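You operate a simulated robot arm through the tools that you are given. There is no shell and no other tool. Be economical: measure what you need, move in short steps, check, and stop when the job is done.

The job below is to be done with a simulated two-armed robot. You get a single attempt, and the scene is never put back.

Task
Pick up the green pen with one hand, pass it to the other hand and put it in the empty bin bag.

It is judged by the outcome, as a careful person would: the job done as asked, and still so three seconds after it is handed in. It fails if anything else is knocked over, pushed out of place, dropped, spilled or broken.

Robot
Two 7-joint arms with two-finger parallel grippers on one trunk, on a base that drives. Base frame: it is fixed to the floor where the robot stands at the start and does not move with it; the origin is under the middle of the robot, x ahead of it, y to its left, z up; the surface under the hand at the start is at about z = 770. Lengths are in mm, angles in degrees, forces in N, time in s.
The left shoulder is at the start at [50, 161, 1098], the right one opposite. With the tool pointing down near the work surface each hand reaches from about 200 to 680 mm from the robot's upright axis, wherever it stands, measured 20 degrees to its own side. Places, roughly: empty bin bag [1000, -1500, 1000]; green pen (2x2x14 cm) [500, -100, 800]. Payload 3.43 kg a hand.
Tool frame (each hand has its own): the origin (TCP) lies between the finger pads and is the grasp point; the fingertips stand 30 mm ahead of it; z points along the fingers, y is the line along which they close. The gripper opens to 94 mm. The fingers are 28 mm wide and 10 mm thick; the gripper's body (50 by 96 mm) begins 55 mm behind the TCP.
Orientation is told as [roll, pitch, yaw] about the base's x, y, z axes, in that order, counted from this pose: with the fingers straight down and closing along the base's y, the tool's x points along the base's -x, its y along +y and its z along -z.

Tools
- The arms move only by the tool step_arm. It takes "left_series", "right_series" or both (then of equal length, played together; a hand with none holds still); each is a list of rows, each a list of 6 numbers: the shift along the tool's x, y, z in mm, then the turn, a rotation vector about the tool's x, y, z in degrees. In form: [[x, y, z, ax, ay, az], ...]. A call has 1 to 10 rows; each row is the pose to reach, as a shift and turn from the pose commanded when the call began, along the tool's axes at that moment. "left_fingers" and "right_fingers" are, for a hand that has rows, the finger opening in mm, from 0 to 94, set as the call begins (left out, the last holds). Rows are played at 5 a second. More than 50 mm and 8.6 degrees between two rows, or a gripper value outside its range, and nothing of the call is played. Where a pose cannot be reached the arm comes as near as it can. A force on the tool above 40 N (or 10 N above the force at the start of the call, whichever is more), or a blocked arm, ends the call early, and 0.2 s more pass. The fingers move at their own pace (about 45 mm/s each) and stop on an object; they squeeze with about 38 N. The grip force told is the motor's: it shows also when the fingers shut on nothing. Time passes only in rows, and 0.2 s behind the last, so rows that repeat a pose let the fingers close. It gives the time, the measured TCP pose, the force on the tool (base axes), the opening and the grip force at its end, in the units of the frame above (readings bear some noise), with the torque about the TCP (base axes, N m) and any sound that the robot's microphone picked up.
- Cameras (640 x 400 px; columns grow to the right, rows downward): "scene" is now at [128.5, -10.8, 1227.3]; the picture's right is [-0.13, -0.99, 0.00], its down [-0.53, 0.07, -0.85] and it looks along [0.84, -0.11, -0.53] (base axes); focal length 269 px, centre (320, 200). "left" rides on the left gripper at [76, -14, -103] in its tool frame; the picture's right is [0.18, 0.98, 0.00], its down [-0.75, 0.14, -0.64] and it looks along [-0.63, 0.12, 0.77] (tool axes); focal length 243 px, centre (320, 200). "right" rides on the right gripper at [76, 14, -103] in its tool frame; the picture's right is [-0.18, 0.98, 0.00], its down [-0.75, -0.14, -0.64] and it looks along [-0.63, -0.12, 0.77] (tool axes); focal length 243 px, centre (320, 200).
- get_image(camera): a new picture of that camera. The clock stands still meanwhile.
- raise_lower(by): slides the trunk up (or, below 0, down) by that many mm; the arms and the scene camera ride with it, the base frame stays. It gives what a move gives, with no picture.
- base_move(legs): drives the robot by 1 to 6 legs, each [ahead, left, turn to the left] in mm, mm and degrees, along the robot's own axes; the way and the turn of a leg run together, so that a leg with both is an arc; at most 1500 mm and 180 degrees a leg. The arms and the cameras ride along, it lands a little off, and it stops where it bumps. It gives what a move gives.
- turn_head(pan, tilt): turns the head with the scene camera to pan (to the left, within 80 degrees either way) and tilt (down, from -29 to 69), counted from straight ahead of the robot. It gives what a move gives.
- point_at(camera, pixels): for up to 12 pixels [column, row] of the newest picture of that camera ("zoom" is the newest enlarged one), the place [x, y, z] in the base frame of the surface seen there, good to about 2 mm. The clock stands still meanwhile.
- inspect(camera, box): a new picture of the part [left, top, right, bottom] of that camera's present view, enlarged. The clock stands still meanwhile.
- close_job(): hands the job in; it is judged then, once.

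Keep the steps short. Do not move on a guess: measure, check each grasp and each placing, and mend mistakes. In all there are 80 turns and 58 pictures (those below and enlarged ones count). Leave the grippers open and the arms clear of the work at the hand-in unless told otherwise, and finish with a single line.

The tools are called after ">>>" by a JSON object that holds its "api" and its "payload". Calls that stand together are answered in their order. step_arm: Moves the arms, as the interface text tells. Its arguments: {"type":"object","properties":{"left_series":{"type":"array","items":{"type":"array","items":{"type":"number"}}},"left_fingers":{"type":"number"},"right_series":{"type":"array","items":{"type":"array","items":{"type":"number"}}},"right_fingers":{"type":"number"}},"required":[]} The other tools are called the same way: raise_lower (by) slides the trunk up or down; base_move (legs) drives the base; turn_head (pan, tilt) turns the head that bears the scene camera; get_image (camera) takes a picture; point_at (camera, pixels) gives the place of the surface under pixels of a picture; inspect (camera, box) takes an enlarged picture of a part of a camera's view; close_job () hands the job in.

At the start:

```text
time: 0.0
left_tcp_pos: [429.1, 89.6, 1053.9]
left_ee_rot: [0.0, 0.0, 0.0]
left_ft_force: [-0.1, -0.4, 0.2]
left_torque: [-0.04, -0.02, -0.01]
left_opening: 94.0
left_grasp_force: 0.1
right_tcp_pos: [440.6, -364.4, 1024.3]
right_ee_rot: [0.0, 0.0, -0.1]
right_ft_force: [-0.3, 0.0, 0.7]
right_torque: [0.03, 0.02, 0.0]
right_opening: 93.8
right_grasp_force: 0.0
trunk travel left (down, up): [-125.0, 142.0]
robot x, y, heading: [-0.7, 1.6, -0.3]
head pan, tilt: [-7.2, 32.1]
```

scene: 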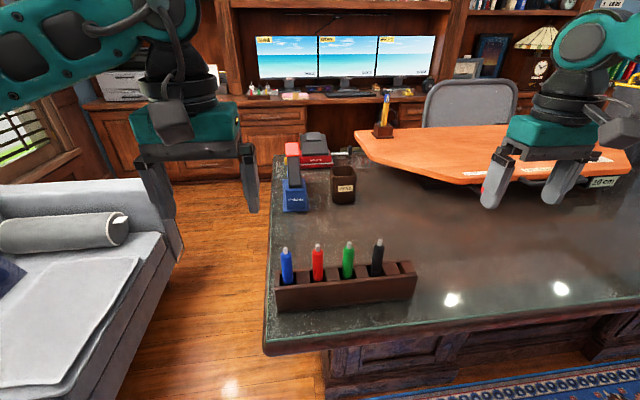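
right: 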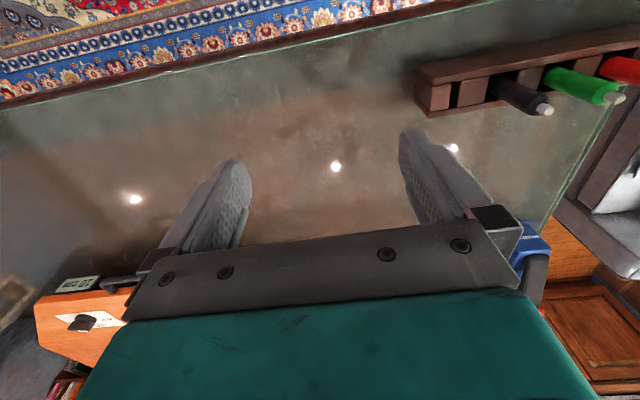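
left: 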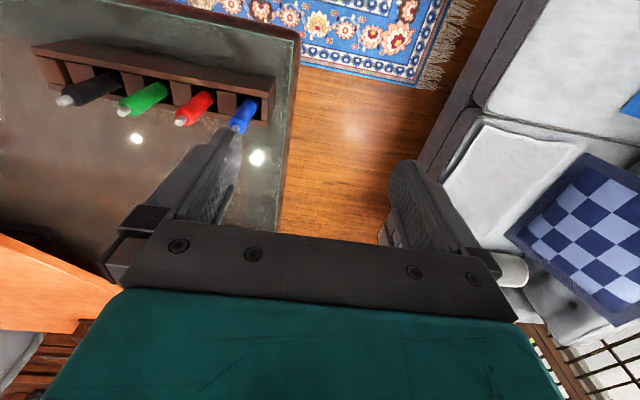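

The green pen stands in the rack, at about scene pixel (348,258). I'll enlarge that area to measure it.

>>> {"api": "inspect", "payload": {"camera": "scene", "box": [260, 220, 430, 326]}}

>>> {"api": "point_at", "payload": {"camera": "scene", "pixels": [[348, 244], [348, 258], [348, 274], [318, 246], [377, 242], [286, 250], [390, 292], [290, 300], [400, 264], [450, 280]]}}

```text
3.76 times, centred on (345, 273) of scene
```

zoom: 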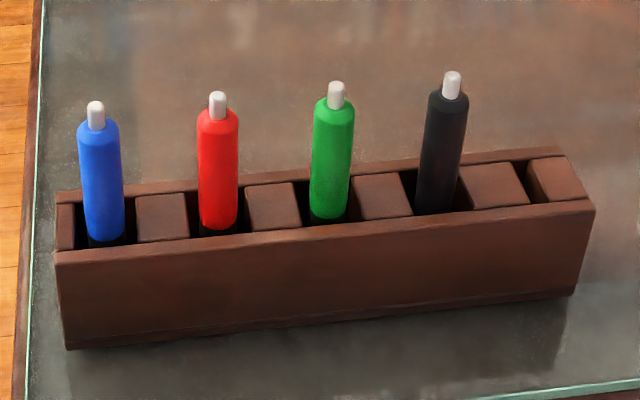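

```text
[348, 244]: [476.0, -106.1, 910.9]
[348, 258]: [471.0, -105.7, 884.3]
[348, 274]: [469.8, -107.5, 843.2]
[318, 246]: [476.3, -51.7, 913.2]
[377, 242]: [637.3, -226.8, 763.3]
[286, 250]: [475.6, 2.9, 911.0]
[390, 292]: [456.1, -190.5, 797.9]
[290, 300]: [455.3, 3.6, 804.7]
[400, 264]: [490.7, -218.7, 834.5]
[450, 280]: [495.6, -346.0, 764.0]
```

The green pen is upright at about (480,-106), with its top at z≈913 and the rack top at z≈834. Next I'll turn the head to find the bin bag.

>>> {"api": "turn_head", "payload": {"pan": -58, "tilt": 15}}

>>> {"api": "get_image", "payload": {"camera": "scene"}}

```text
time: 1.2
left_tcp_pos: [429.5, 89.4, 1055.7]
left_ee_rot: [-0.1, -0.1, 0.0]
left_ft_force: [0.4, -0.3, -0.1]
left_torque: [0.0, 0.0, -0.02]
left_opening: 93.9
left_grasp_force: 0.0
right_tcp_pos: [441.3, -364.4, 1025.5]
right_ee_rot: [0.1, 0.0, -0.1]
right_ft_force: [-0.9, 0.2, 0.2]
right_torque: [-0.01, -0.01, -0.02]
right_opening: 94.1
right_grasp_force: 0.1
trunk travel left (down, up): [-125.0, 142.0]
robot x, y, heading: [1.0, 0.4, 0.3]
head pan, tilt: [-58.0, 15.0]
```

```text
53 pictures are left
```

scene: 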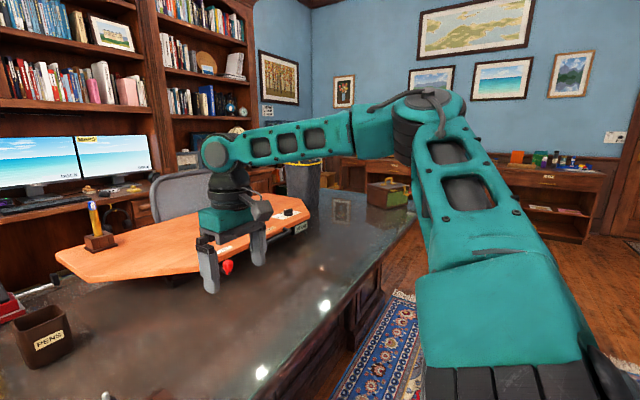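

Something that looks like a bin shows behind the arm at about (303,178). I'll zoom in on it.

>>> {"api": "inspect", "payload": {"camera": "scene", "box": [250, 140, 410, 240]}}

>>> {"api": "point_at", "payload": {"camera": "scene", "pixels": [[303, 163], [300, 182], [318, 176], [288, 178], [388, 192], [342, 210], [350, 240], [415, 215], [272, 240], [228, 267]]}}

```text
4.00 times, centred on (330, 190) of scene
```

zoom: 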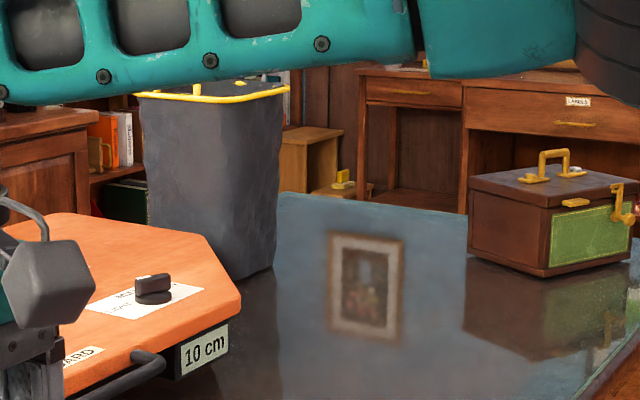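

```text
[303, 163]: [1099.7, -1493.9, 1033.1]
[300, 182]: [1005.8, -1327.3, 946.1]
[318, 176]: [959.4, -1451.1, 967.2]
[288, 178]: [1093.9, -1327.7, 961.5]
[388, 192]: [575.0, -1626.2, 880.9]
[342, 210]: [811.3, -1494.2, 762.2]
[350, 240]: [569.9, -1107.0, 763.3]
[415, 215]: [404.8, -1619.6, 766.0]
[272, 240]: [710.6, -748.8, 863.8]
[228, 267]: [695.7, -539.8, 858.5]
```

The empty bag is on the desk at about (1030,-1430), with its rim at z≈1030. First the pick: the right hand goes above the green pen and turns 85°, so the fingers will close along base x. It stays well above the pen tops. The head turns back as well.

>>> {"api": "step_arm", "payload": {"right_series": [[-4, 26, 0, 0, 0, -8.5], [-8, 52, 0, 0, 0, -17], [-12, 78, 0, 0, 0, -25.5], [-16, 104, 0, 0, 0, -34], [-20, 130, 0, 0, 0, -42.5], [-24, 156, 0, 0, 0, -51], [-28, 182, 0, 0, 0, -59.5], [-32, 208, 0, 0, 0, -68], [-36, 234, 0, 0, 0, -76.5], [-40, 258, 0, 0, 0, -85]], "right_fingers": 70}}

>>> {"api": "turn_head", "payload": {"pan": -10, "tilt": 35}}

>>> {"api": "get_image", "payload": {"camera": "scene"}}

```text
time: 3.4
left_tcp_pos: [428.9, 89.5, 1055.3]
left_ee_rot: [0.0, -0.1, 0.0]
left_ft_force: [-0.2, 0.4, 0.3]
left_torque: [0.01, -0.02, 0.0]
left_opening: 93.8
left_grasp_force: 0.0
right_tcp_pos: [463.1, -133.8, 1024.2]
right_ee_rot: [0.0, -0.2, 85.1]
right_ft_force: [0.6, 0.1, 0.5]
right_torque: [0.01, -0.01, 0.02]
right_opening: 69.9
right_grasp_force: 0.1
right hand out of reach, approached as far as the arm can: row 9, 10
trunk travel left (down, up): [-125.0, 142.0]
robot x, y, heading: [-1.7, -2.1, -0.1]
head pan, tilt: [-58.0, 15.0]
```

```text
time: 4.5
left_tcp_pos: [430.1, 90.0, 1054.6]
left_ee_rot: [-0.1, -0.1, -0.1]
left_ft_force: [0.8, 0.7, -0.4]
left_torque: [-0.01, 0.02, 0.0]
left_opening: 94.0
left_grasp_force: 0.0
right_tcp_pos: [462.7, -132.8, 1023.9]
right_ee_rot: [0.0, -0.1, 84.9]
right_ft_force: [0.2, -0.5, 0.0]
right_torque: [-0.02, 0.0, -0.04]
right_opening: 70.1
right_grasp_force: 0.1
trunk travel left (down, up): [-125.0, 142.0]
robot x, y, heading: [-0.8, 0.0, 0.0]
head pan, tilt: [-10.0, 35.0]
```

```text
51 pictures are left
```

scene: 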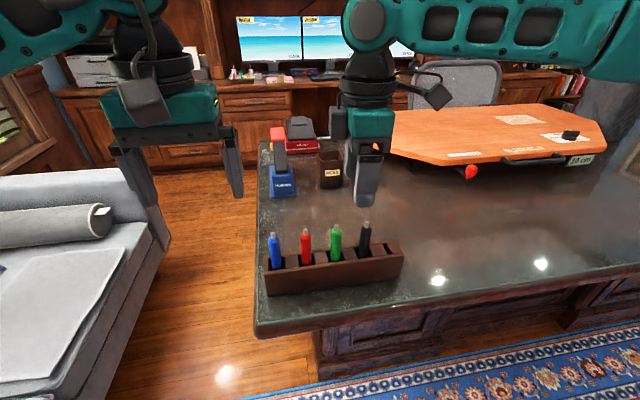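

The right arm is at its inward limit at y=-133. Turning the base 15° to the left will bring the pen into better reach. Both hands are high and clear of everything.

>>> {"api": "base_move", "payload": {"legs": [[0, 0, 15]]}}

```text
time: 5.8
left_tcp_pos: [392.1, 196.1, 1055.3]
left_ee_rot: [0.0, -0.1, 14.9]
left_ft_force: [-0.2, -0.5, -0.3]
left_torque: [0.0, 0.0, 0.03]
left_opening: 93.9
left_grasp_force: 0.0
right_tcp_pos: [480.5, -10.5, 1023.6]
right_ee_rot: [0.0, 0.0, 99.9]
right_ft_force: [-0.2, 0.1, -1.0]
right_torque: [0.02, 0.0, 0.02]
right_opening: 70.0
right_grasp_force: 0.0
trunk travel left (down, up): [-125.0, 142.0]
robot x, y, heading: [-1.3, 0.5, 14.8]
head pan, tilt: [-10.0, 35.0]
```

Now I move over the pen at y=-106 and set the yaw to 90, keeping the height.

>>> {"api": "step_arm", "payload": {"right_series": [[31, 5, 0, 0, 0, 5], [63, 11, 0, 0, 0, 10], [94, 16, 0, 0, 0, 10], [94, 16, 0, 0, 0, 10]], "right_fingers": 60}}

>>> {"api": "get_image", "payload": {"camera": "right"}}

```text
time: 6.8
left_tcp_pos: [391.9, 197.7, 1054.7]
left_ee_rot: [0.0, -0.1, 14.9]
left_ft_force: [-0.5, -0.2, -0.2]
left_torque: [0.01, 0.0, 0.01]
left_opening: 94.0
left_grasp_force: 0.0
right_tcp_pos: [481.7, -106.0, 1024.0]
right_ee_rot: [0.0, -0.1, 89.9]
right_ft_force: [0.4, 0.4, -0.1]
right_torque: [-0.01, -0.01, 0.01]
right_opening: 60.2
right_grasp_force: 0.0
trunk travel left (down, up): [-125.0, 142.0]
robot x, y, heading: [-3.0, -0.3, 14.8]
head pan, tilt: [-10.0, 35.0]
```

```text
50 pictures are left
```

right: 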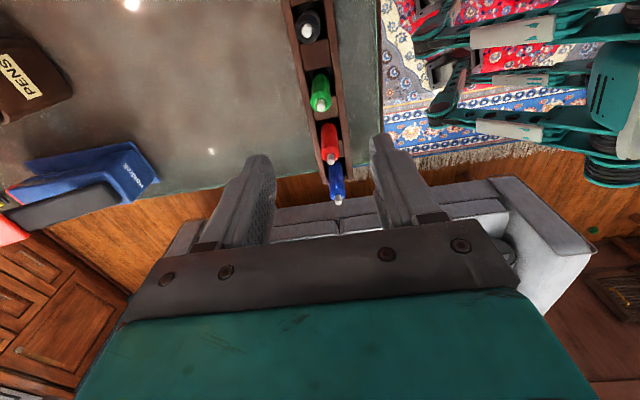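

I'll measure the green tip at (321,103) from this camera to refine the x and y of the pen.

>>> {"api": "point_at", "payload": {"camera": "right", "pixels": [[321, 103], [320, 90], [318, 80], [312, 92], [328, 90], [331, 157]]}}

>>> {"api": "inspect", "payload": {"camera": "right", "box": [270, 40, 370, 120]}}

```text
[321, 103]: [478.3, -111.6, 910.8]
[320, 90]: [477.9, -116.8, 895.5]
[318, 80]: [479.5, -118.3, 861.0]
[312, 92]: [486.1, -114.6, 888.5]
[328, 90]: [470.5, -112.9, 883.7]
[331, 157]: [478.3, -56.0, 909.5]
```

```text
5.00 times, centred on (320, 80) of right
```

zoom: 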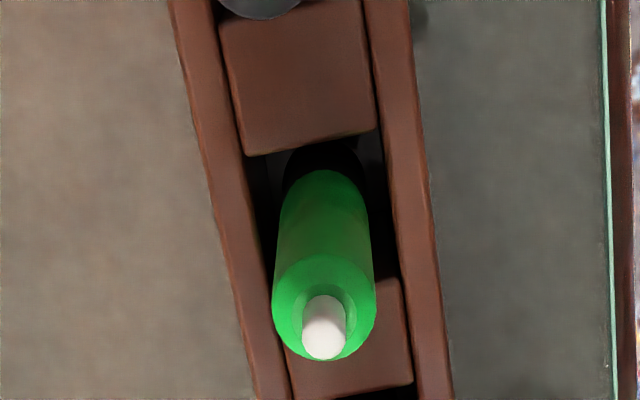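

The pen centre is about (478.5,-108). I descend to z=873, so the fingertips stop at 843, above the rack.

>>> {"api": "step_arm", "payload": {"right_series": [[2, 3, 25, 0, 0, 0], [2, 3, 50, 0, 0, 0], [2, 3, 75, 0, 0, 0], [2, 3, 100, 0, 0, 0], [2, 3, 120, 0, 0, 0], [2, 3, 137, 0, 0, 0], [2, 3, 151, 0, 0, 0]]}}

>>> {"api": "get_image", "payload": {"camera": "right"}}

>>> {"api": "inspect", "payload": {"camera": "scene", "box": [290, 180, 500, 310]}}

```text
time: 8.4
left_tcp_pos: [392.7, 197.1, 1055.3]
left_ee_rot: [0.0, -0.1, 15.0]
left_ft_force: [-1.4, -0.7, -0.6]
left_torque: [0.01, -0.03, -0.02]
left_opening: 94.0
left_grasp_force: 0.0
right_tcp_pos: [478.1, -107.4, 871.1]
right_ee_rot: [-0.1, -0.2, 89.9]
right_ft_force: [0.6, 0.0, 0.6]
right_torque: [-0.01, 0.03, -0.02]
right_opening: 60.0
right_grasp_force: 0.1
trunk travel left (down, up): [-125.0, 142.0]
robot x, y, heading: [-0.7, -0.9, 15.1]
head pan, tilt: [-10.0, 35.0]
```

```text
48 pictures are left
```

right: 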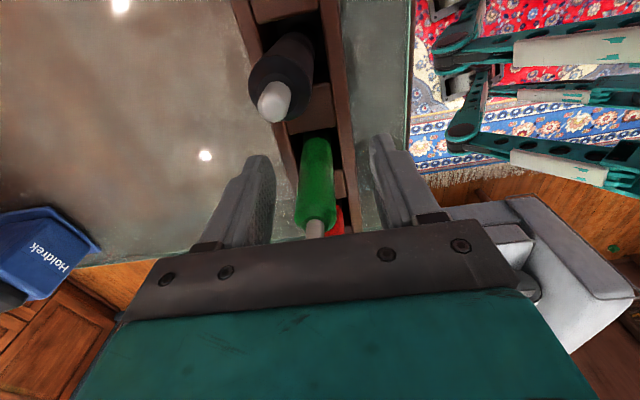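

```text
3.05 times, centred on (395, 245) of scene
```

zoom: 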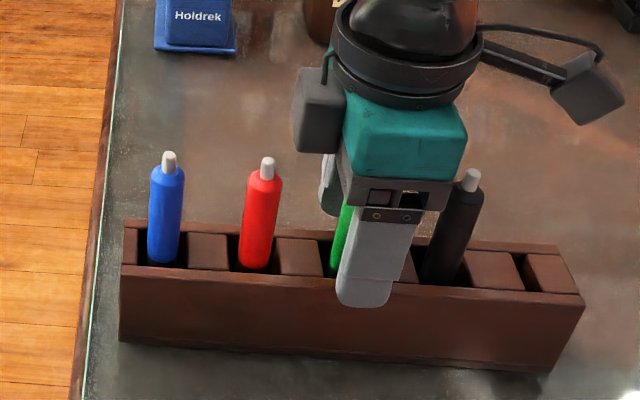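

The green pen sits between the fingers and the other pens are clear. I close the right hand.

>>> {"api": "step_arm", "payload": {"right_series": [[0, 0, 0, 0, 0, 0], [0, 0, 0, 0, 0, 0], [0, 0, 0, 0, 0, 0], [0, 0, 0, 0, 0, 0], [0, 0, 0, 0, 0, 0]], "right_fingers": 0}}

```text
time: 9.6
left_tcp_pos: [391.9, 196.2, 1055.5]
left_ee_rot: [0.0, -0.1, 14.8]
left_ft_force: [-0.2, 0.2, -0.1]
left_torque: [-0.03, -0.01, -0.02]
left_opening: 94.3
left_grasp_force: 0.0
right_tcp_pos: [476.6, -107.3, 871.5]
right_ee_rot: [0.0, -0.1, 89.9]
right_ft_force: [-0.9, 1.0, 0.5]
right_torque: [0.0, 0.0, 0.02]
right_opening: 17.8
right_grasp_force: 37.6
trunk travel left (down, up): [-125.0, 142.0]
robot x, y, heading: [-0.6, 1.9, 14.9]
head pan, tilt: [-10.0, 35.0]
```

The fingers stopped at 17.8 mm, on the pen. I lift straight up by 190 mm.

>>> {"api": "step_arm", "payload": {"right_series": [[0, 0, -15, 0, 0, 0], [0, 0, -35, 0, 0, 0], [0, 0, -60, 0, 0, 0], [0, 0, -90, 0, 0, 0], [0, 0, -120, 0, 0, 0], [0, 0, -150, 0, 0, 0], [0, 0, -175, 0, 0, 0], [0, 0, -190, 0, 0, 0]]}}

>>> {"api": "get_image", "payload": {"camera": "scene"}}

```text
time: 11.4
left_tcp_pos: [391.8, 197.1, 1054.9]
left_ee_rot: [-0.1, -0.1, 14.9]
left_ft_force: [0.1, -0.2, -0.1]
left_torque: [-0.01, -0.02, 0.03]
left_opening: 93.9
left_grasp_force: 0.1
right_tcp_pos: [478.9, -107.4, 1062.9]
right_ee_rot: [0.0, 0.0, 89.9]
right_ft_force: [-0.8, 0.0, 0.6]
right_torque: [0.01, 0.01, -0.01]
right_opening: 18.2
right_grasp_force: 37.9
trunk travel left (down, up): [-125.0, 142.0]
robot x, y, heading: [2.4, -3.7, 15.3]
head pan, tilt: [-10.0, 35.0]
```

```text
46 pictures are left
```

scene: 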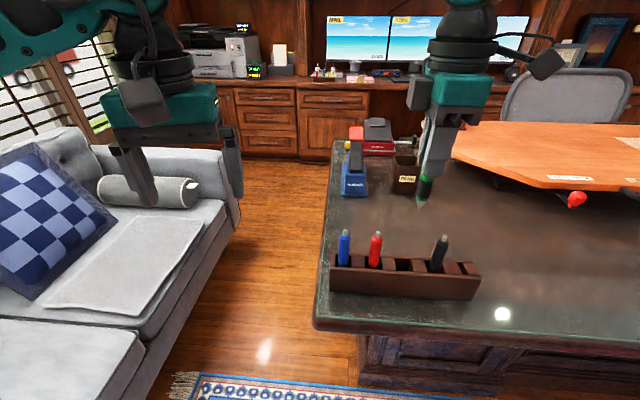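

The pen is lifted and the others are undisturbed. Now I prepare the left hand as the receiver. First it yaws 51° to its right in place.

>>> {"api": "step_arm", "payload": {"left_series": [[0, 0, 0, 0, 0, 8.5], [0, 0, 0, 0, 0, 17], [0, 0, 0, 0, 0, 25.5], [0, 0, 0, 0, 0, 34], [0, 0, 0, 0, 0, 42.5], [0, 0, 0, 0, 0, 51]], "left_fingers": 70}}

>>> {"api": "step_arm", "payload": {"left_series": [[0, 0, 0, 0, -8.5, 0], [0, 0, 0, 0, -17, 0], [0, 0, 0, 0, -25.5, 0], [0, 0, 0, 0, -34, 0], [0, 0, 0, 0, -42.5, 0], [0, 0, 0, 0, -51, 0], [0, 0, 0, 0, -59.5, 0], [0, 0, 0, 0, -68, 0], [0, 0, 0, 0, -76.5, 0], [0, 0, 0, 0, -85, 0]]}}

>>> {"api": "get_image", "payload": {"camera": "scene"}}

```text
time: 12.8
left_tcp_pos: [392.4, 197.1, 1055.8]
left_ee_rot: [0.1, -0.2, -36.2]
left_ft_force: [0.0, 0.2, -0.5]
left_torque: [-0.01, 0.01, -0.01]
left_opening: 70.1
left_grasp_force: 0.0
right_tcp_pos: [478.1, -108.3, 1061.1]
right_ee_rot: [0.0, 0.0, 89.9]
right_ft_force: [0.5, -0.4, -0.2]
right_torque: [0.02, 0.01, 0.0]
right_opening: 17.8
right_grasp_force: 38.1
trunk travel left (down, up): [-125.0, 142.0]
robot x, y, heading: [-4.3, 2.6, 15.0]
head pan, tilt: [-10.0, 35.0]
```

```text
time: 15.0
left_tcp_pos: [391.5, 197.1, 1054.8]
left_ee_rot: [0.9, -85.2, -37.1]
left_ft_force: [1.0, 0.4, 0.7]
left_torque: [0.0, -0.02, -0.02]
left_opening: 69.9
left_grasp_force: 0.1
right_tcp_pos: [478.8, -107.0, 1062.1]
right_ee_rot: [0.0, -0.1, 89.9]
right_ft_force: [-0.2, 0.0, -1.3]
right_torque: [-0.03, -0.02, 0.01]
right_opening: 17.8
right_grasp_force: 37.9
trunk travel left (down, up): [-125.0, 142.0]
robot x, y, heading: [-2.1, 2.1, 14.9]
head pan, tilt: [-10.0, 35.0]
```

```text
45 pictures are left
```

scene: 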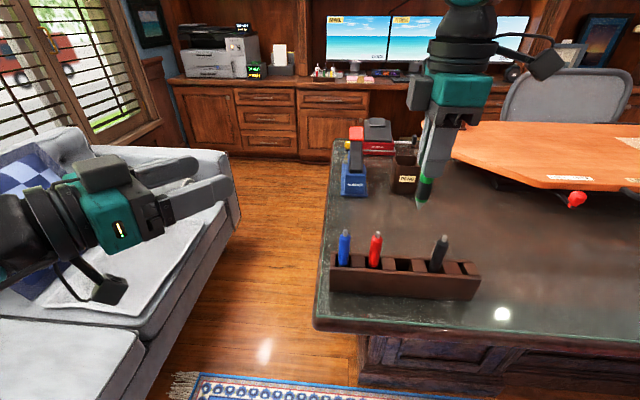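

The left hand now points horizontally. The right hand brings the pen 80 mm toward the left, and then I measure the pen's free lower part.

>>> {"api": "step_arm", "payload": {"right_series": [[-26, 7, 0, 0, 0, 0], [-52, 14, 0, 0, 0, 0], [-77, 21, 0, 0, 0, 0], [-77, 21, 0, 0, 0, 0]]}}

>>> {"api": "inspect", "payload": {"camera": "scene", "box": [320, 60, 480, 260]}}

```text
time: 16.0
left_tcp_pos: [390.3, 196.2, 1055.9]
left_ee_rot: [0.6, -85.1, -36.9]
left_ft_force: [-0.5, 0.1, -0.6]
left_torque: [0.01, -0.01, 0.0]
left_opening: 70.1
left_grasp_force: 0.1
right_tcp_pos: [456.9, -30.0, 1061.8]
right_ee_rot: [0.0, -0.1, 89.9]
right_ft_force: [0.8, 0.1, 0.4]
right_torque: [-0.02, 0.03, -0.01]
right_opening: 17.9
right_grasp_force: 38.0
trunk travel left (down, up): [-125.0, 142.0]
robot x, y, heading: [1.6, -1.4, 14.9]
head pan, tilt: [-10.0, 35.0]
```

```text
2.00 times, centred on (400, 160) of scene
```

zoom: 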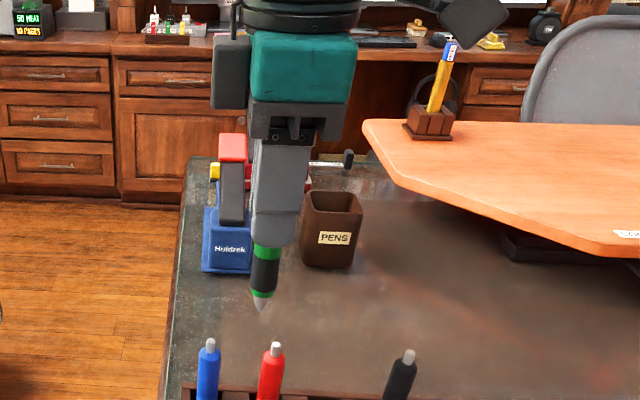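

>>> {"api": "point_at", "payload": {"camera": "zoom", "pixels": [[267, 254], [265, 270], [263, 292], [261, 304], [275, 230]]}}

```text
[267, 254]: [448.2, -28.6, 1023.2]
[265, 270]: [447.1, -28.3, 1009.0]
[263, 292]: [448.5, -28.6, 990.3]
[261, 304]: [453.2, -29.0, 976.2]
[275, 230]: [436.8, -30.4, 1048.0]
```

The free cylindrical part runs from z=990 to 1028. The left hand moves to a pre-grasp about 110 mm short of the pen at z≈1005.

>>> {"api": "step_arm", "payload": {"left_series": [[9, -29, 16, 0, -1, 0], [18, -58, 32, 0, -2, 0], [27, -87, 48, 0, -3, 0], [36, -115, 65, 0, -4, 0], [45, -143, 81, 0, -5, 0], [45, -143, 81, 0, -5, 0]]}}

>>> {"api": "get_image", "payload": {"camera": "left"}}

>>> {"api": "get_image", "payload": {"camera": "scene"}}

```text
time: 17.4
left_tcp_pos: [375.0, 46.7, 1006.1]
left_ee_rot: [-1.2, -90.0, -35.2]
left_ft_force: [0.2, -0.5, -0.5]
left_torque: [-0.02, 0.03, 0.01]
left_opening: 70.1
left_grasp_force: 0.1
left hand out of reach, approached as far as the arm can: row 5, 6
right_tcp_pos: [456.9, -29.4, 1061.7]
right_ee_rot: [0.0, -0.2, 89.9]
right_ft_force: [-0.6, -0.5, 0.0]
right_torque: [0.0, 0.02, 0.0]
right_opening: 18.1
right_grasp_force: 37.7
trunk travel left (down, up): [-125.0, 142.0]
robot x, y, heading: [0.4, 0.6, 15.1]
head pan, tilt: [-10.0, 35.0]
```

```text
43 pictures are left
```

left: 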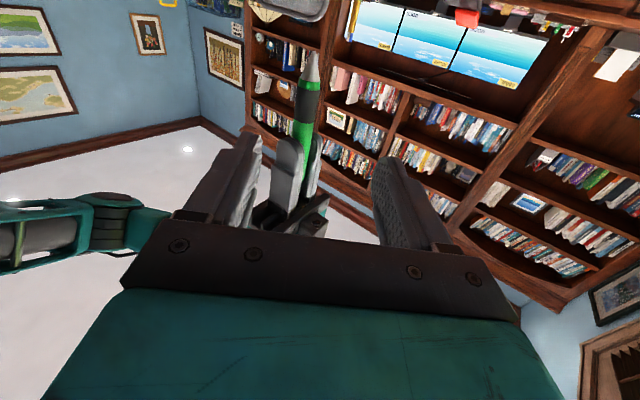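

```text
42 pictures are left
```

scene: 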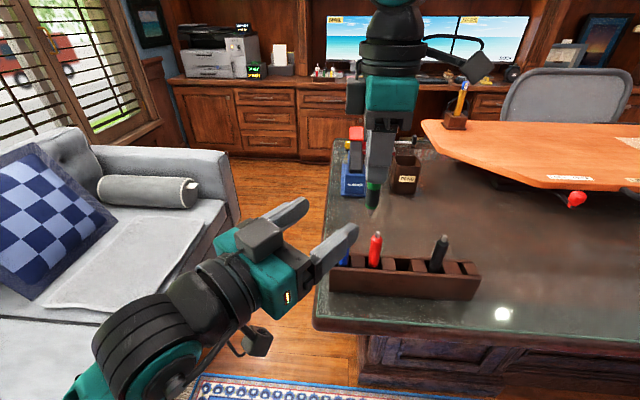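

The left arm is near its inward limit. It is about 12 mm off sideways, but moving forward eases that. I advance 50 mm and check.

>>> {"api": "step_arm", "payload": {"left_series": [[0, 0, 25, 0, 0, 0], [0, 0, 50, 0, 0, 0], [0, 0, 50, 0, 0, 0]]}}

```text
time: 18.2
left_tcp_pos: [385.8, 41.1, 1006.2]
left_ee_rot: [-155.1, -90.0, 118.7]
left_ft_force: [0.1, 0.6, 0.1]
left_torque: [0.02, -0.02, 0.04]
left_opening: 70.2
left_grasp_force: 0.1
left hand out of reach, approached as far as the arm can: row 1, 2, 3
right_tcp_pos: [457.7, -30.8, 1061.3]
right_ee_rot: [0.0, 0.0, 89.9]
right_ft_force: [0.7, -0.2, -0.8]
right_torque: [0.0, 0.02, -0.02]
right_opening: 18.1
right_grasp_force: 38.0
trunk travel left (down, up): [-125.0, 142.0]
robot x, y, heading: [1.9, 0.9, 15.1]
head pan, tilt: [-10.0, 35.0]
```

The left arm cannot fold in further, so I'll change the plan. The right hand will lay the pen level, pointing forward-left, and the left hand will take it from above, where it reaches easily. First the left hand backs away and turns down again.

>>> {"api": "step_arm", "payload": {"left_series": [[0, 30, -15, 0, 0, 0], [0, 70, -30, 0, 0, 0], [0, 110, -30, 0, 0, 0], [0, 150, -30, 0, 0, 0]]}}

>>> {"api": "step_arm", "payload": {"left_series": [[-5, 0, 0, 0, 8.5, 0], [-10, 0, 0, 0, 17, 0], [-15, 0, 0, 0, 25.5, 0], [-20, 0, 0, 0, 34, 0], [-25, 0, 0, 0, 42.5, 0], [-30, 0, 0, 0, 51, 0], [-35, 0, 0, 0, 59.5, 0], [-40, 0, 0, 0, 68, 0], [-45, 0, 0, 0, 76.5, 0], [-50, 0, 0, 0, 85, 0]]}}

```text
time: 19.2
left_tcp_pos: [449.4, 181.0, 1006.1]
left_ee_rot: [-173.7, -89.9, 137.6]
left_ft_force: [0.0, -0.4, -1.2]
left_torque: [0.02, 0.02, -0.02]
left_opening: 70.1
left_grasp_force: 0.1
right_tcp_pos: [458.5, -29.8, 1061.1]
right_ee_rot: [0.0, -0.1, 89.8]
right_ft_force: [1.4, -0.9, -1.2]
right_torque: [-0.03, 0.0, 0.0]
right_opening: 17.3
right_grasp_force: 37.7
trunk travel left (down, up): [-125.0, 142.0]
robot x, y, heading: [-0.6, 2.1, 15.0]
head pan, tilt: [-10.0, 35.0]
```

```text
time: 21.4
left_tcp_pos: [449.4, 180.1, 1058.6]
left_ee_rot: [0.0, -4.9, -36.1]
left_ft_force: [-0.3, 0.5, -0.5]
left_torque: [0.01, -0.01, 0.0]
left_opening: 70.2
left_grasp_force: 0.0
right_tcp_pos: [458.6, -31.0, 1062.0]
right_ee_rot: [0.0, -0.1, 89.9]
right_ft_force: [-0.5, -0.3, -0.5]
right_torque: [0.03, -0.01, 0.05]
right_opening: 17.5
right_grasp_force: 37.9
trunk travel left (down, up): [-125.0, 142.0]
robot x, y, heading: [2.6, -0.2, 15.0]
head pan, tilt: [-10.0, 35.0]
```

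Now I turn the left hand to yaw +50 relative to the robot while moving it left, and turn the right hand's yaw back by 25°.

>>> {"api": "step_arm", "payload": {"left_series": [[11, 3, 0, 0, 5, 0], [22, 6, 0, 0, 5, -8.2], [33, 9, 0, 0, 5, -16.4], [44, 13, 0, 0, 5, -24.6], [55, 16, 0, 0, 5, -32.8], [66, 19, 0, 0, 4, -41], [77, 22, 0, 0, 4, -49.2], [88, 25, 0, 0, 3, -57.4], [99, 28, 0, 0, 3, -65.6], [109, 32, 0, 0, 3, -73.8]], "right_series": [[0, 0, 0, 0, 0, 4], [0, 0, 0, 0, 0, 8], [0, 0, 0, 0, 0, 12], [0, 0, 0, 0, 0, 16], [0, 0, 0, 0, 0, 20], [0, 0, 0, 0, 0, 25], [0, 0, 0, 0, 0, 25], [0, 0, 0, 0, 0, 25], [0, 0, 0, 0, 0, 25], [0, 0, 0, 0, 0, 25]]}}

>>> {"api": "step_arm", "payload": {"right_series": [[0, 0, 0, 0, -8.5, 0], [0, 0, 0, 0, -17, 0], [0, 0, 0, 0, -25.5, 0], [0, 0, 0, 0, -34, 0], [0, 0, 0, 0, -42.5, 0], [0, 0, 0, 0, -51, 0], [0, 0, 0, 0, -59.5, 0], [0, 0, 0, 0, -68, 0], [0, 0, 0, 0, -76.5, 0], [0, 0, 0, 0, -85, 0]]}}

>>> {"api": "get_image", "payload": {"camera": "scene"}}

```text
time: 23.6
left_tcp_pos: [380.2, 271.1, 1047.7]
left_ee_rot: [-3.2, 0.8, 37.8]
left_ft_force: [-0.1, -0.5, -0.2]
left_torque: [-0.03, 0.0, -0.02]
left_opening: 69.9
left_grasp_force: 0.0
right_tcp_pos: [457.1, -30.2, 1062.1]
right_ee_rot: [0.1, -0.1, 65.0]
right_ft_force: [-0.1, -0.7, 1.4]
right_torque: [0.02, -0.01, -0.03]
right_opening: 17.3
right_grasp_force: 37.9
trunk travel left (down, up): [-125.0, 142.0]
robot x, y, heading: [-1.6, -2.0, 14.9]
head pan, tilt: [-10.0, 35.0]
```

```text
time: 25.8
left_tcp_pos: [380.8, 270.9, 1049.2]
left_ee_rot: [-3.2, 0.7, 37.6]
left_ft_force: [0.6, -0.7, -0.4]
left_torque: [0.0, -0.01, 0.0]
left_opening: 70.0
left_grasp_force: 0.0
right_tcp_pos: [459.8, -31.4, 1061.4]
right_ee_rot: [0.7, -81.7, 63.4]
right_ft_force: [0.7, -0.1, -0.6]
right_torque: [-0.03, 0.01, -0.01]
right_opening: 17.4
right_grasp_force: 37.6
right hand out of reach, approached as far as the arm can: row 10
trunk travel left (down, up): [-125.0, 142.0]
robot x, y, heading: [0.5, -1.1, 14.9]
head pan, tilt: [-10.0, 35.0]
```

```text
41 pictures are left
```

scene: 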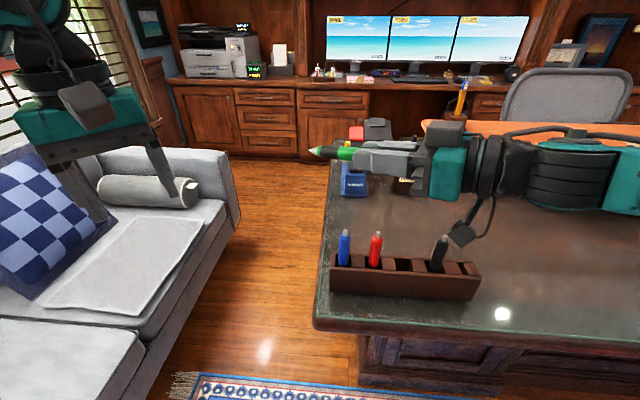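

The right hand now holds the pen level. I shift it about 110 mm toward the robot's left, so the pen comes within easy reach of the left hand.

>>> {"api": "step_arm", "payload": {"right_series": [[-3, 18, 21, 0, 0, 0], [-6, 36, 42, 0, 0, 0], [-9, 54, 63, 0, 0, 0], [-12, 72, 83, 0, 0, 0], [-12, 72, 83, 0, 0, 0]]}}

>>> {"api": "get_image", "payload": {"camera": "scene"}}

```text
time: 27.0
left_tcp_pos: [379.8, 271.2, 1048.2]
left_ee_rot: [-3.2, 0.8, 37.6]
left_ft_force: [0.0, -0.4, -0.8]
left_torque: [0.0, 0.03, 0.01]
left_opening: 69.7
left_grasp_force: 0.1
right_tcp_pos: [430.9, 76.7, 1063.4]
right_ee_rot: [-0.5, -81.7, 64.5]
right_ft_force: [-0.1, -0.2, 0.4]
right_torque: [-0.05, -0.02, 0.02]
right_opening: 17.7
right_grasp_force: 37.9
trunk travel left (down, up): [-125.0, 142.0]
robot x, y, heading: [-1.8, -1.4, 15.0]
head pan, tilt: [-10.0, 35.0]
```

```text
40 pictures are left
```

scene: 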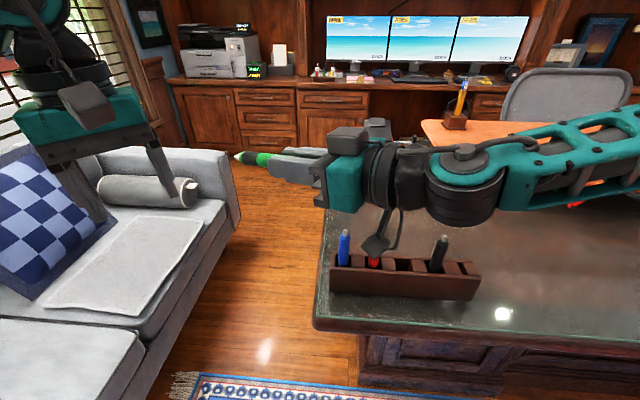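

I measure the pen's free end from an enlarged view.

>>> {"api": "inspect", "payload": {"camera": "scene", "box": [220, 120, 340, 200]}}

>>> {"api": "point_at", "payload": {"camera": "scene", "pixels": [[236, 155], [245, 157], [255, 158], [264, 159], [275, 160], [320, 160]]}}

```text
5.00 times, centred on (280, 160) of scene
```

zoom: 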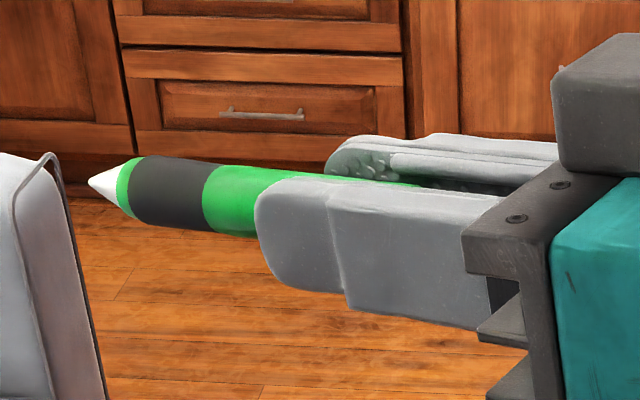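

```text
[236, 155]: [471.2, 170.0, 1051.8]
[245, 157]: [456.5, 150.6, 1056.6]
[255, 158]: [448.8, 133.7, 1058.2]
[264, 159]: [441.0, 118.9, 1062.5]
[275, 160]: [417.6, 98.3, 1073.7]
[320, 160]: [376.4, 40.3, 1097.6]
```

The pen's free part is centred at about (458,134,1054). The left hand rises 105 mm and finishes its yaw to about 64°.

>>> {"api": "step_arm", "payload": {"left_series": [[0, 0, -27, -1, 0, -6.5], [0, 0, -53, -2, 0, -13], [0, 0, -80, -3, 0, -20], [0, 0, -105, -3.2, 0, -26.5], [0, 0, -105, -3.2, 0, -26.5]]}}

```text
time: 28.2
left_tcp_pos: [377.5, 275.9, 1152.3]
left_ee_rot: [0.6, 1.4, 64.2]
left_ft_force: [0.6, -0.1, 0.7]
left_torque: [0.0, -0.04, 0.0]
left_opening: 70.2
left_grasp_force: 0.0
right_tcp_pos: [430.9, 76.1, 1062.8]
right_ee_rot: [-0.7, -81.6, 64.7]
right_ft_force: [0.2, 0.9, 0.9]
right_torque: [0.0, 0.0, 0.02]
right_opening: 17.8
right_grasp_force: 38.1
trunk travel left (down, up): [-125.0, 142.0]
robot x, y, heading: [-2.5, 2.8, 14.8]
head pan, tilt: [-10.0, 35.0]
```

The yaw is right. I move level to a point above the pen.

>>> {"api": "step_arm", "payload": {"left_series": [[23, -33, 0, 0, 0, 0], [46, -67, 0, 0, 0, 0], [70, -101, 0, 0, 0, 0], [93, -134, 0, 0, 0, 0], [93, -134, 0, 0, 0, 0]], "left_fingers": 60}}

>>> {"api": "get_image", "payload": {"camera": "left"}}

>>> {"api": "get_image", "payload": {"camera": "scene"}}

```text
time: 29.4
left_tcp_pos: [459.0, 133.4, 1153.5]
left_ee_rot: [0.6, 1.4, 64.1]
left_ft_force: [0.4, 0.0, 0.2]
left_torque: [0.0, -0.04, 0.0]
left_opening: 60.1
left_grasp_force: 0.1
right_tcp_pos: [429.7, 75.8, 1061.5]
right_ee_rot: [-0.6, -81.7, 64.8]
right_ft_force: [0.5, 0.0, 0.1]
right_torque: [-0.01, 0.0, -0.04]
right_opening: 18.1
right_grasp_force: 38.2
trunk travel left (down, up): [-125.0, 142.0]
robot x, y, heading: [-0.1, -1.8, 15.1]
head pan, tilt: [-10.0, 35.0]
```

```text
38 pictures are left
```

left: 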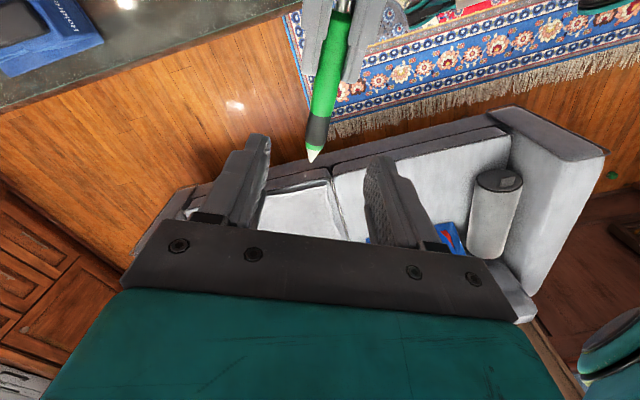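

```text
37 pictures are left
```

scene: 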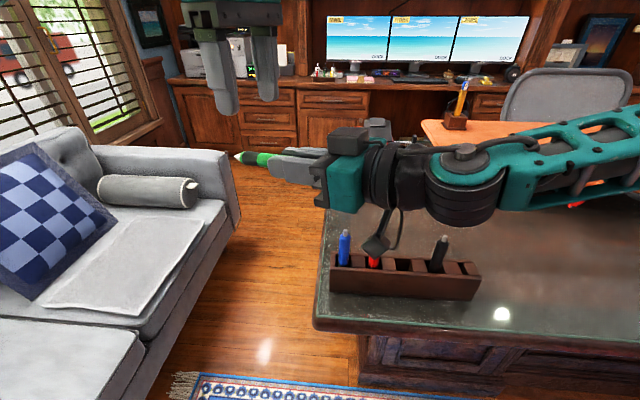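

The pen is centred between the left fingers. I descend 98 mm, gently.

>>> {"api": "step_arm", "payload": {"left_series": [[0, 0, 20, 0, 0, 0], [0, 0, 40, 0, 0, 0], [0, 0, 58, 0, 0, 0], [0, 0, 74, 0, 0, 0], [0, 0, 87, 0, 0, 0], [0, 0, 98, 0, 0, 0]]}}

>>> {"api": "get_image", "payload": {"camera": "left"}}

>>> {"api": "inspect", "payload": {"camera": "scene", "box": [160, 50, 400, 200]}}

```text
time: 30.8
left_tcp_pos: [457.5, 130.7, 1055.9]
left_ee_rot: [0.6, 1.4, 64.1]
left_ft_force: [0.6, 0.0, 0.4]
left_torque: [0.02, -0.02, 0.0]
left_opening: 60.3
left_grasp_force: 0.1
right_tcp_pos: [430.1, 76.6, 1061.8]
right_ee_rot: [-0.6, -81.7, 64.7]
right_ft_force: [-0.1, 0.0, 0.3]
right_torque: [-0.02, 0.01, 0.02]
right_opening: 17.9
right_grasp_force: 37.8
trunk travel left (down, up): [-125.0, 142.0]
robot x, y, heading: [-0.6, 2.9, 14.7]
head pan, tilt: [-10.0, 35.0]
```

```text
36 pictures are left
```

left: 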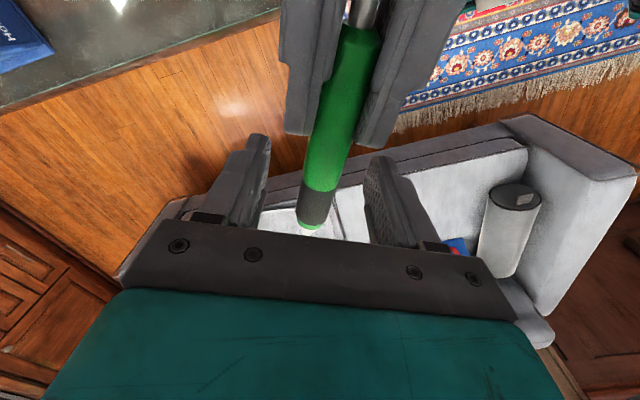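

```text
2.67 times, centred on (280, 125) of scene
```

zoom: 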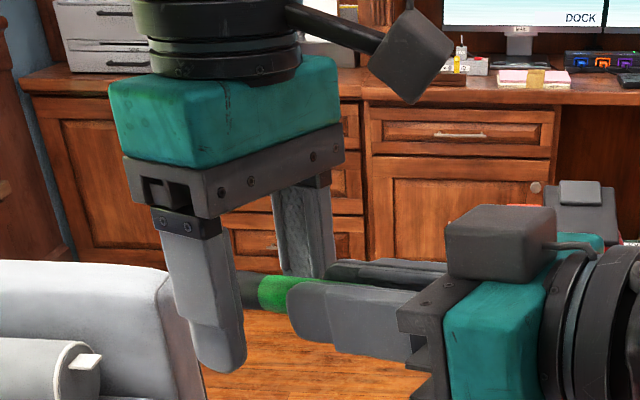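

The pen lies between the left fingers, and they are clear of the right fingers. I close the left hand.

>>> {"api": "step_arm", "payload": {"left_series": [[0, 0, 0, 0, 0, 0], [0, 0, 0, 0, 0, 0], [0, 0, 0, 0, 0, 0], [0, 0, 0, 0, 0, 0], [0, 0, 0, 0, 0, 0]], "left_fingers": 0}}

```text
time: 32.0
left_tcp_pos: [456.0, 132.4, 1055.5]
left_ee_rot: [0.6, 1.4, 64.1]
left_ft_force: [3.6, -1.0, -1.9]
left_torque: [-0.03, -0.05, 0.0]
left_opening: 22.1
left_grasp_force: 37.7
right_tcp_pos: [430.4, 75.1, 1062.0]
right_ee_rot: [-0.8, -81.5, 64.9]
right_ft_force: [-3.1, 1.3, 0.2]
right_torque: [0.13, 0.0, 0.2]
right_opening: 18.1
right_grasp_force: 38.4
trunk travel left (down, up): [-125.0, 142.0]
robot x, y, heading: [-1.6, -3.0, 14.9]
head pan, tilt: [-10.0, 35.0]
```

The left hand grips the pen at 22 mm with 38 N. I open the right hand and then check.

>>> {"api": "step_arm", "payload": {"right_series": [[0, 0, 0, 0, 0, 0], [0, 0, 0, 0, 0, 0], [0, 0, 0, 0, 0, 0], [0, 0, 0, 0, 0, 0]], "right_fingers": 60}}

>>> {"api": "get_image", "payload": {"camera": "left"}}

```text
time: 33.0
left_tcp_pos: [456.7, 131.9, 1056.7]
left_ee_rot: [0.6, 1.3, 64.1]
left_ft_force: [-0.1, -0.3, -0.5]
left_torque: [0.03, 0.0, 0.02]
left_opening: 22.2
left_grasp_force: 37.8
right_tcp_pos: [430.4, 75.8, 1062.4]
right_ee_rot: [-0.5, -81.7, 64.7]
right_ft_force: [-0.7, 0.2, -0.1]
right_torque: [0.03, -0.01, 0.02]
right_opening: 60.2
right_grasp_force: 0.0
trunk travel left (down, up): [-125.0, 142.0]
robot x, y, heading: [-1.4, -0.0, 14.8]
head pan, tilt: [-10.0, 35.0]
```

```text
34 pictures are left
```

left: 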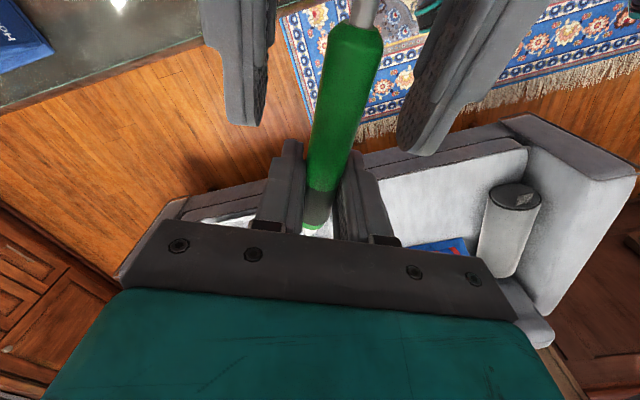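

The left hand holds the pen alone. The right hand draws back along its fingers, then turns down again.

>>> {"api": "step_arm", "payload": {"right_series": [[0, 0, -40, 0, 0, 0], [0, 0, -85, 0, 0, 0], [0, 0, -130, 0, 0, 0], [0, -20, -170, 0, 0, 0], [0, -40, -200, 0, 0, 0]]}}

>>> {"api": "step_arm", "payload": {"right_series": [[-6, 0, 0, 0, 8.5, 0], [-12, 0, 0, 0, 17, 0], [-18, 0, 0, 0, 25.5, 0], [-24, 0, 0, 0, 34, 0], [-30, 0, 0, 0, 42.5, 0], [-36, 0, 0, 0, 51, 0], [-42, 0, 0, 0, 59.5, 0], [-48, 0, 0, 0, 68, 0], [-54, 0, 0, 0, 76.5, 0], [-60, 0, 0, 0, 82, 0]]}}

>>> {"api": "get_image", "payload": {"camera": "scene"}}

```text
time: 34.4
left_tcp_pos: [456.8, 131.7, 1055.7]
left_ee_rot: [0.6, 1.4, 64.2]
left_ft_force: [-0.7, 0.6, -0.7]
left_torque: [0.0, 0.03, 0.01]
left_opening: 22.1
left_grasp_force: 37.8
right_tcp_pos: [381.3, -108.2, 1042.9]
right_ee_rot: [18.5, -72.7, 50.6]
right_ft_force: [0.8, 0.8, -1.3]
right_torque: [-0.04, -0.01, 0.01]
right_opening: 60.1
right_grasp_force: 0.0
right hand out of reach, approached as far as the arm can: row 2, 3, 4, 5
trunk travel left (down, up): [-125.0, 142.0]
robot x, y, heading: [-2.2, 2.5, 14.8]
head pan, tilt: [-10.0, 35.0]
stopped in row 5 (right hand): the arm was blocked; the commanded pose is now the measured one
```

```text
time: 36.6
left_tcp_pos: [456.5, 132.1, 1055.9]
left_ee_rot: [0.6, 1.4, 64.1]
left_ft_force: [0.0, 0.5, -0.5]
left_torque: [-0.03, 0.02, 0.0]
left_opening: 21.9
left_grasp_force: 37.7
right_tcp_pos: [393.2, -94.0, 1100.5]
right_ee_rot: [5.5, 8.7, 69.0]
right_ft_force: [0.1, 0.7, -0.3]
right_torque: [-0.01, -0.01, 0.01]
right_opening: 59.9
right_grasp_force: 0.1
trunk travel left (down, up): [-125.0, 142.0]
robot x, y, heading: [-2.4, 1.4, 14.8]
head pan, tilt: [-10.0, 35.0]
```

```text
33 pictures are left
```

scene: 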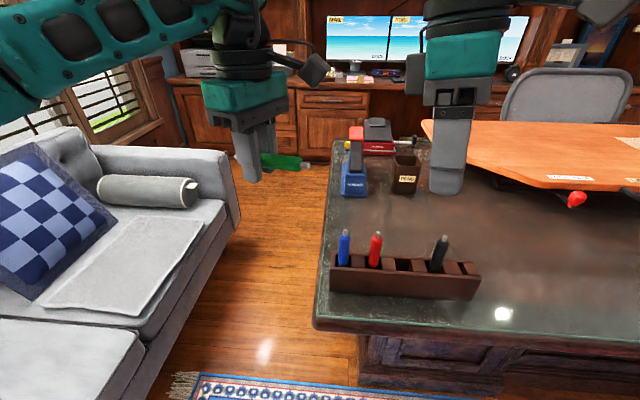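

The pen is safely in the left hand. I turn the base back to heading 0 and look right, to plan the way to the bag.

>>> {"api": "base_move", "payload": {"legs": [[-50, 0, -15]]}}

>>> {"api": "turn_head", "payload": {"pan": -60, "tilt": 25}}

>>> {"api": "get_image", "payload": {"camera": "scene"}}

```text
time: 37.9
left_tcp_pos: [424.0, 3.1, 1056.4]
left_ee_rot: [0.7, 1.4, 49.2]
left_ft_force: [0.2, 0.4, -0.3]
left_torque: [0.01, 0.04, -0.01]
left_opening: 21.9
left_grasp_force: 37.8
right_tcp_pos: [305.1, -197.3, 1100.1]
right_ee_rot: [5.6, 8.5, 53.9]
right_ft_force: [-0.6, 0.7, 0.2]
right_torque: [0.0, -0.01, 0.01]
right_opening: 59.9
right_grasp_force: 0.0
trunk travel left (down, up): [-125.0, 142.0]
robot x, y, heading: [-48.1, -5.7, -0.1]
head pan, tilt: [-10.0, 35.0]
```

```text
time: 39.1
left_tcp_pos: [425.5, 1.3, 1056.0]
left_ee_rot: [0.6, 1.4, 49.2]
left_ft_force: [-0.8, -0.6, 0.1]
left_torque: [-0.01, -0.04, 0.01]
left_opening: 21.9
left_grasp_force: 38.2
right_tcp_pos: [306.2, -198.7, 1101.1]
right_ee_rot: [5.5, 8.4, 53.9]
right_ft_force: [-0.5, -0.6, -0.7]
right_torque: [0.0, -0.02, 0.01]
right_opening: 60.2
right_grasp_force: 0.1
trunk travel left (down, up): [-125.0, 142.0]
robot x, y, heading: [-46.5, -5.0, -0.0]
head pan, tilt: [-60.0, 25.0]
```

```text
32 pictures are left
```

scene: 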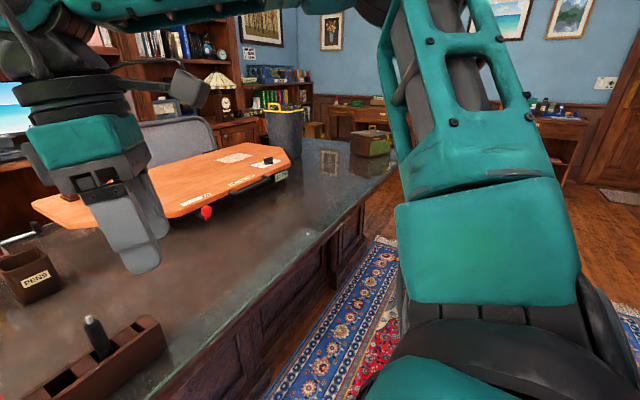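

>>> {"api": "point_at", "payload": {"camera": "scene", "pixels": [[392, 170], [350, 200], [280, 300], [395, 150], [345, 290], [385, 235], [305, 115], [268, 112], [368, 150], [330, 265], [345, 215], [572, 168]]}}

>>> {"api": "inspect", "payload": {"camera": "scene", "box": [230, 80, 430, 205]}}

```text
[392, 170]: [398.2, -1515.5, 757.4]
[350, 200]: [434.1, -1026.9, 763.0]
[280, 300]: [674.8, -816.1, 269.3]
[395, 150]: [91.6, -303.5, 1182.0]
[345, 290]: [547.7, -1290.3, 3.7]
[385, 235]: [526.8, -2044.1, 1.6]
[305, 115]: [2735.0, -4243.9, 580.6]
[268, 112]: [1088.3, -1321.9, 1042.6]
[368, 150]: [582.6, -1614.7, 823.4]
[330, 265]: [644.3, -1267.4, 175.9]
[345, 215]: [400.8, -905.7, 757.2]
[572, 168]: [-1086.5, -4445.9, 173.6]
```

```text
3.20 times, centred on (330, 142) of scene
```

zoom: 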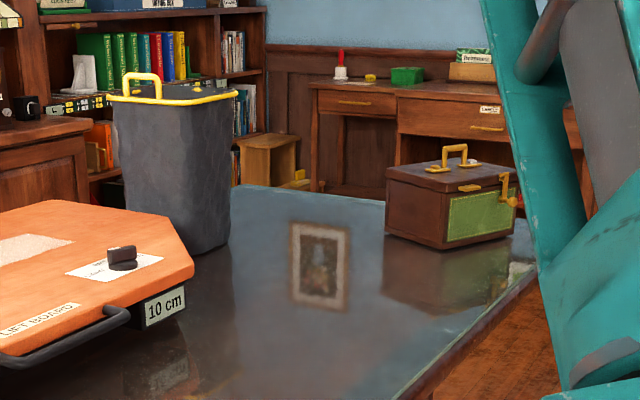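

The desk edge is at x≈398 and the bag's rim is at z≈1042. Nothing tall is in the arms' way along the front edge. I drive sideways to the right by 1450 mm.

>>> {"api": "base_move", "payload": {"legs": [[0, -1450, 0]]}}

>>> {"api": "turn_head", "payload": {"pan": 5, "tilt": 25}}

>>> {"api": "get_image", "payload": {"camera": "scene"}}

```text
time: 52.2
left_tcp_pos: [421.1, -1476.4, 1056.2]
left_ee_rot: [0.6, 1.4, 48.8]
left_ft_force: [0.0, -1.1, -0.6]
left_torque: [0.0, 0.01, 0.0]
left_opening: 22.2
left_grasp_force: 37.9
right_tcp_pos: [299.6, -1676.2, 1100.4]
right_ee_rot: [5.5, 8.6, 53.6]
right_ft_force: [0.1, -0.2, -0.4]
right_torque: [0.02, 0.01, 0.01]
right_opening: 59.9
right_grasp_force: 0.1
trunk travel left (down, up): [-125.0, 142.0]
robot x, y, heading: [-55.2, -1479.4, -0.4]
head pan, tilt: [-60.0, 25.0]
```

```text
time: 53.6
left_tcp_pos: [420.2, -1476.3, 1055.8]
left_ee_rot: [0.6, 1.4, 48.8]
left_ft_force: [0.2, 0.1, -1.2]
left_torque: [-0.02, 0.0, 0.02]
left_opening: 22.0
left_grasp_force: 38.4
right_tcp_pos: [299.4, -1676.8, 1099.3]
right_ee_rot: [5.5, 8.6, 53.6]
right_ft_force: [0.0, 0.5, -0.3]
right_torque: [-0.01, 0.01, -0.01]
right_opening: 59.9
right_grasp_force: 0.0
trunk travel left (down, up): [-125.0, 142.0]
robot x, y, heading: [-54.7, -1481.0, -0.3]
head pan, tilt: [5.0, 25.0]
```

```text
30 pictures are left
```

scene: 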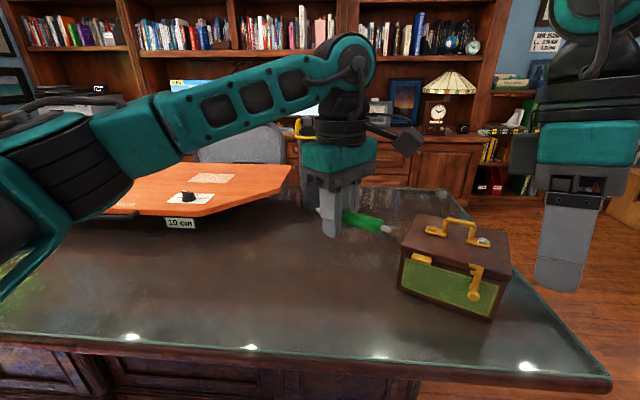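

The bag sits behind the left hand. I raise the trunk for height and view, then move the left hand left while yawing it straight ahead.

>>> {"api": "raise_lower", "payload": {"by": 110}}

>>> {"api": "step_arm", "payload": {"left_series": [[-16, 14, 0, 0, 0, 7], [-32, 28, 0, 0, 0, 14], [-48, 42, 0, 0, 0, 21], [-64, 56, 0, 0, 0, 28], [-80, 70, 0, 0, 0, 35], [-97, 84, 0, 0, 0, 42], [-113, 98, 0, 0, 0, 49]]}}

>>> {"api": "get_image", "payload": {"camera": "scene"}}

```text
time: 55.0
left_tcp_pos: [420.4, -1475.2, 1165.3]
left_ee_rot: [0.6, 1.4, 48.9]
left_ft_force: [0.5, 0.0, -1.0]
left_torque: [-0.04, -0.02, -0.03]
left_opening: 21.9
left_grasp_force: 37.3
right_tcp_pos: [300.4, -1676.8, 1211.3]
right_ee_rot: [5.6, 8.7, 53.6]
right_ft_force: [-0.5, -0.2, 0.5]
right_torque: [-0.03, -0.02, -0.01]
right_opening: 59.9
right_grasp_force: 0.0
trunk travel left (down, up): [-235.0, 32.0]
robot x, y, heading: [-55.9, -1484.2, -0.4]
head pan, tilt: [5.0, 25.0]
```

```text
time: 56.6
left_tcp_pos: [420.4, -1325.2, 1164.5]
left_ee_rot: [-0.8, 1.3, -0.3]
left_ft_force: [-0.2, 0.6, 0.6]
left_torque: [-0.02, -0.02, 0.0]
left_opening: 22.1
left_grasp_force: 37.9
right_tcp_pos: [299.5, -1676.1, 1209.1]
right_ee_rot: [5.5, 8.6, 53.6]
right_ft_force: [0.4, 0.2, -0.3]
right_torque: [-0.05, -0.03, 0.01]
right_opening: 60.1
right_grasp_force: 0.0
trunk travel left (down, up): [-235.0, 32.0]
robot x, y, heading: [-57.3, -1479.6, -0.2]
head pan, tilt: [5.0, 25.0]
```

```text
29 pictures are left
```

scene: 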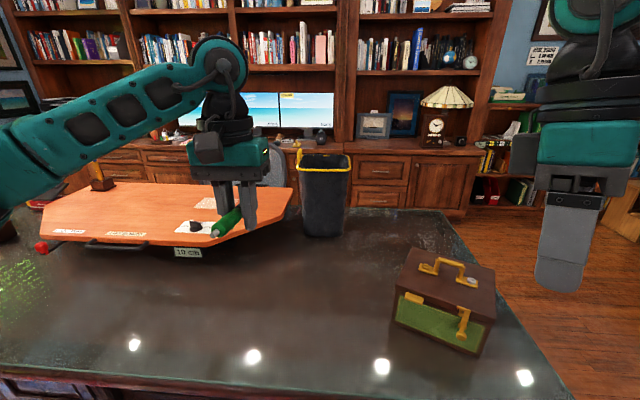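

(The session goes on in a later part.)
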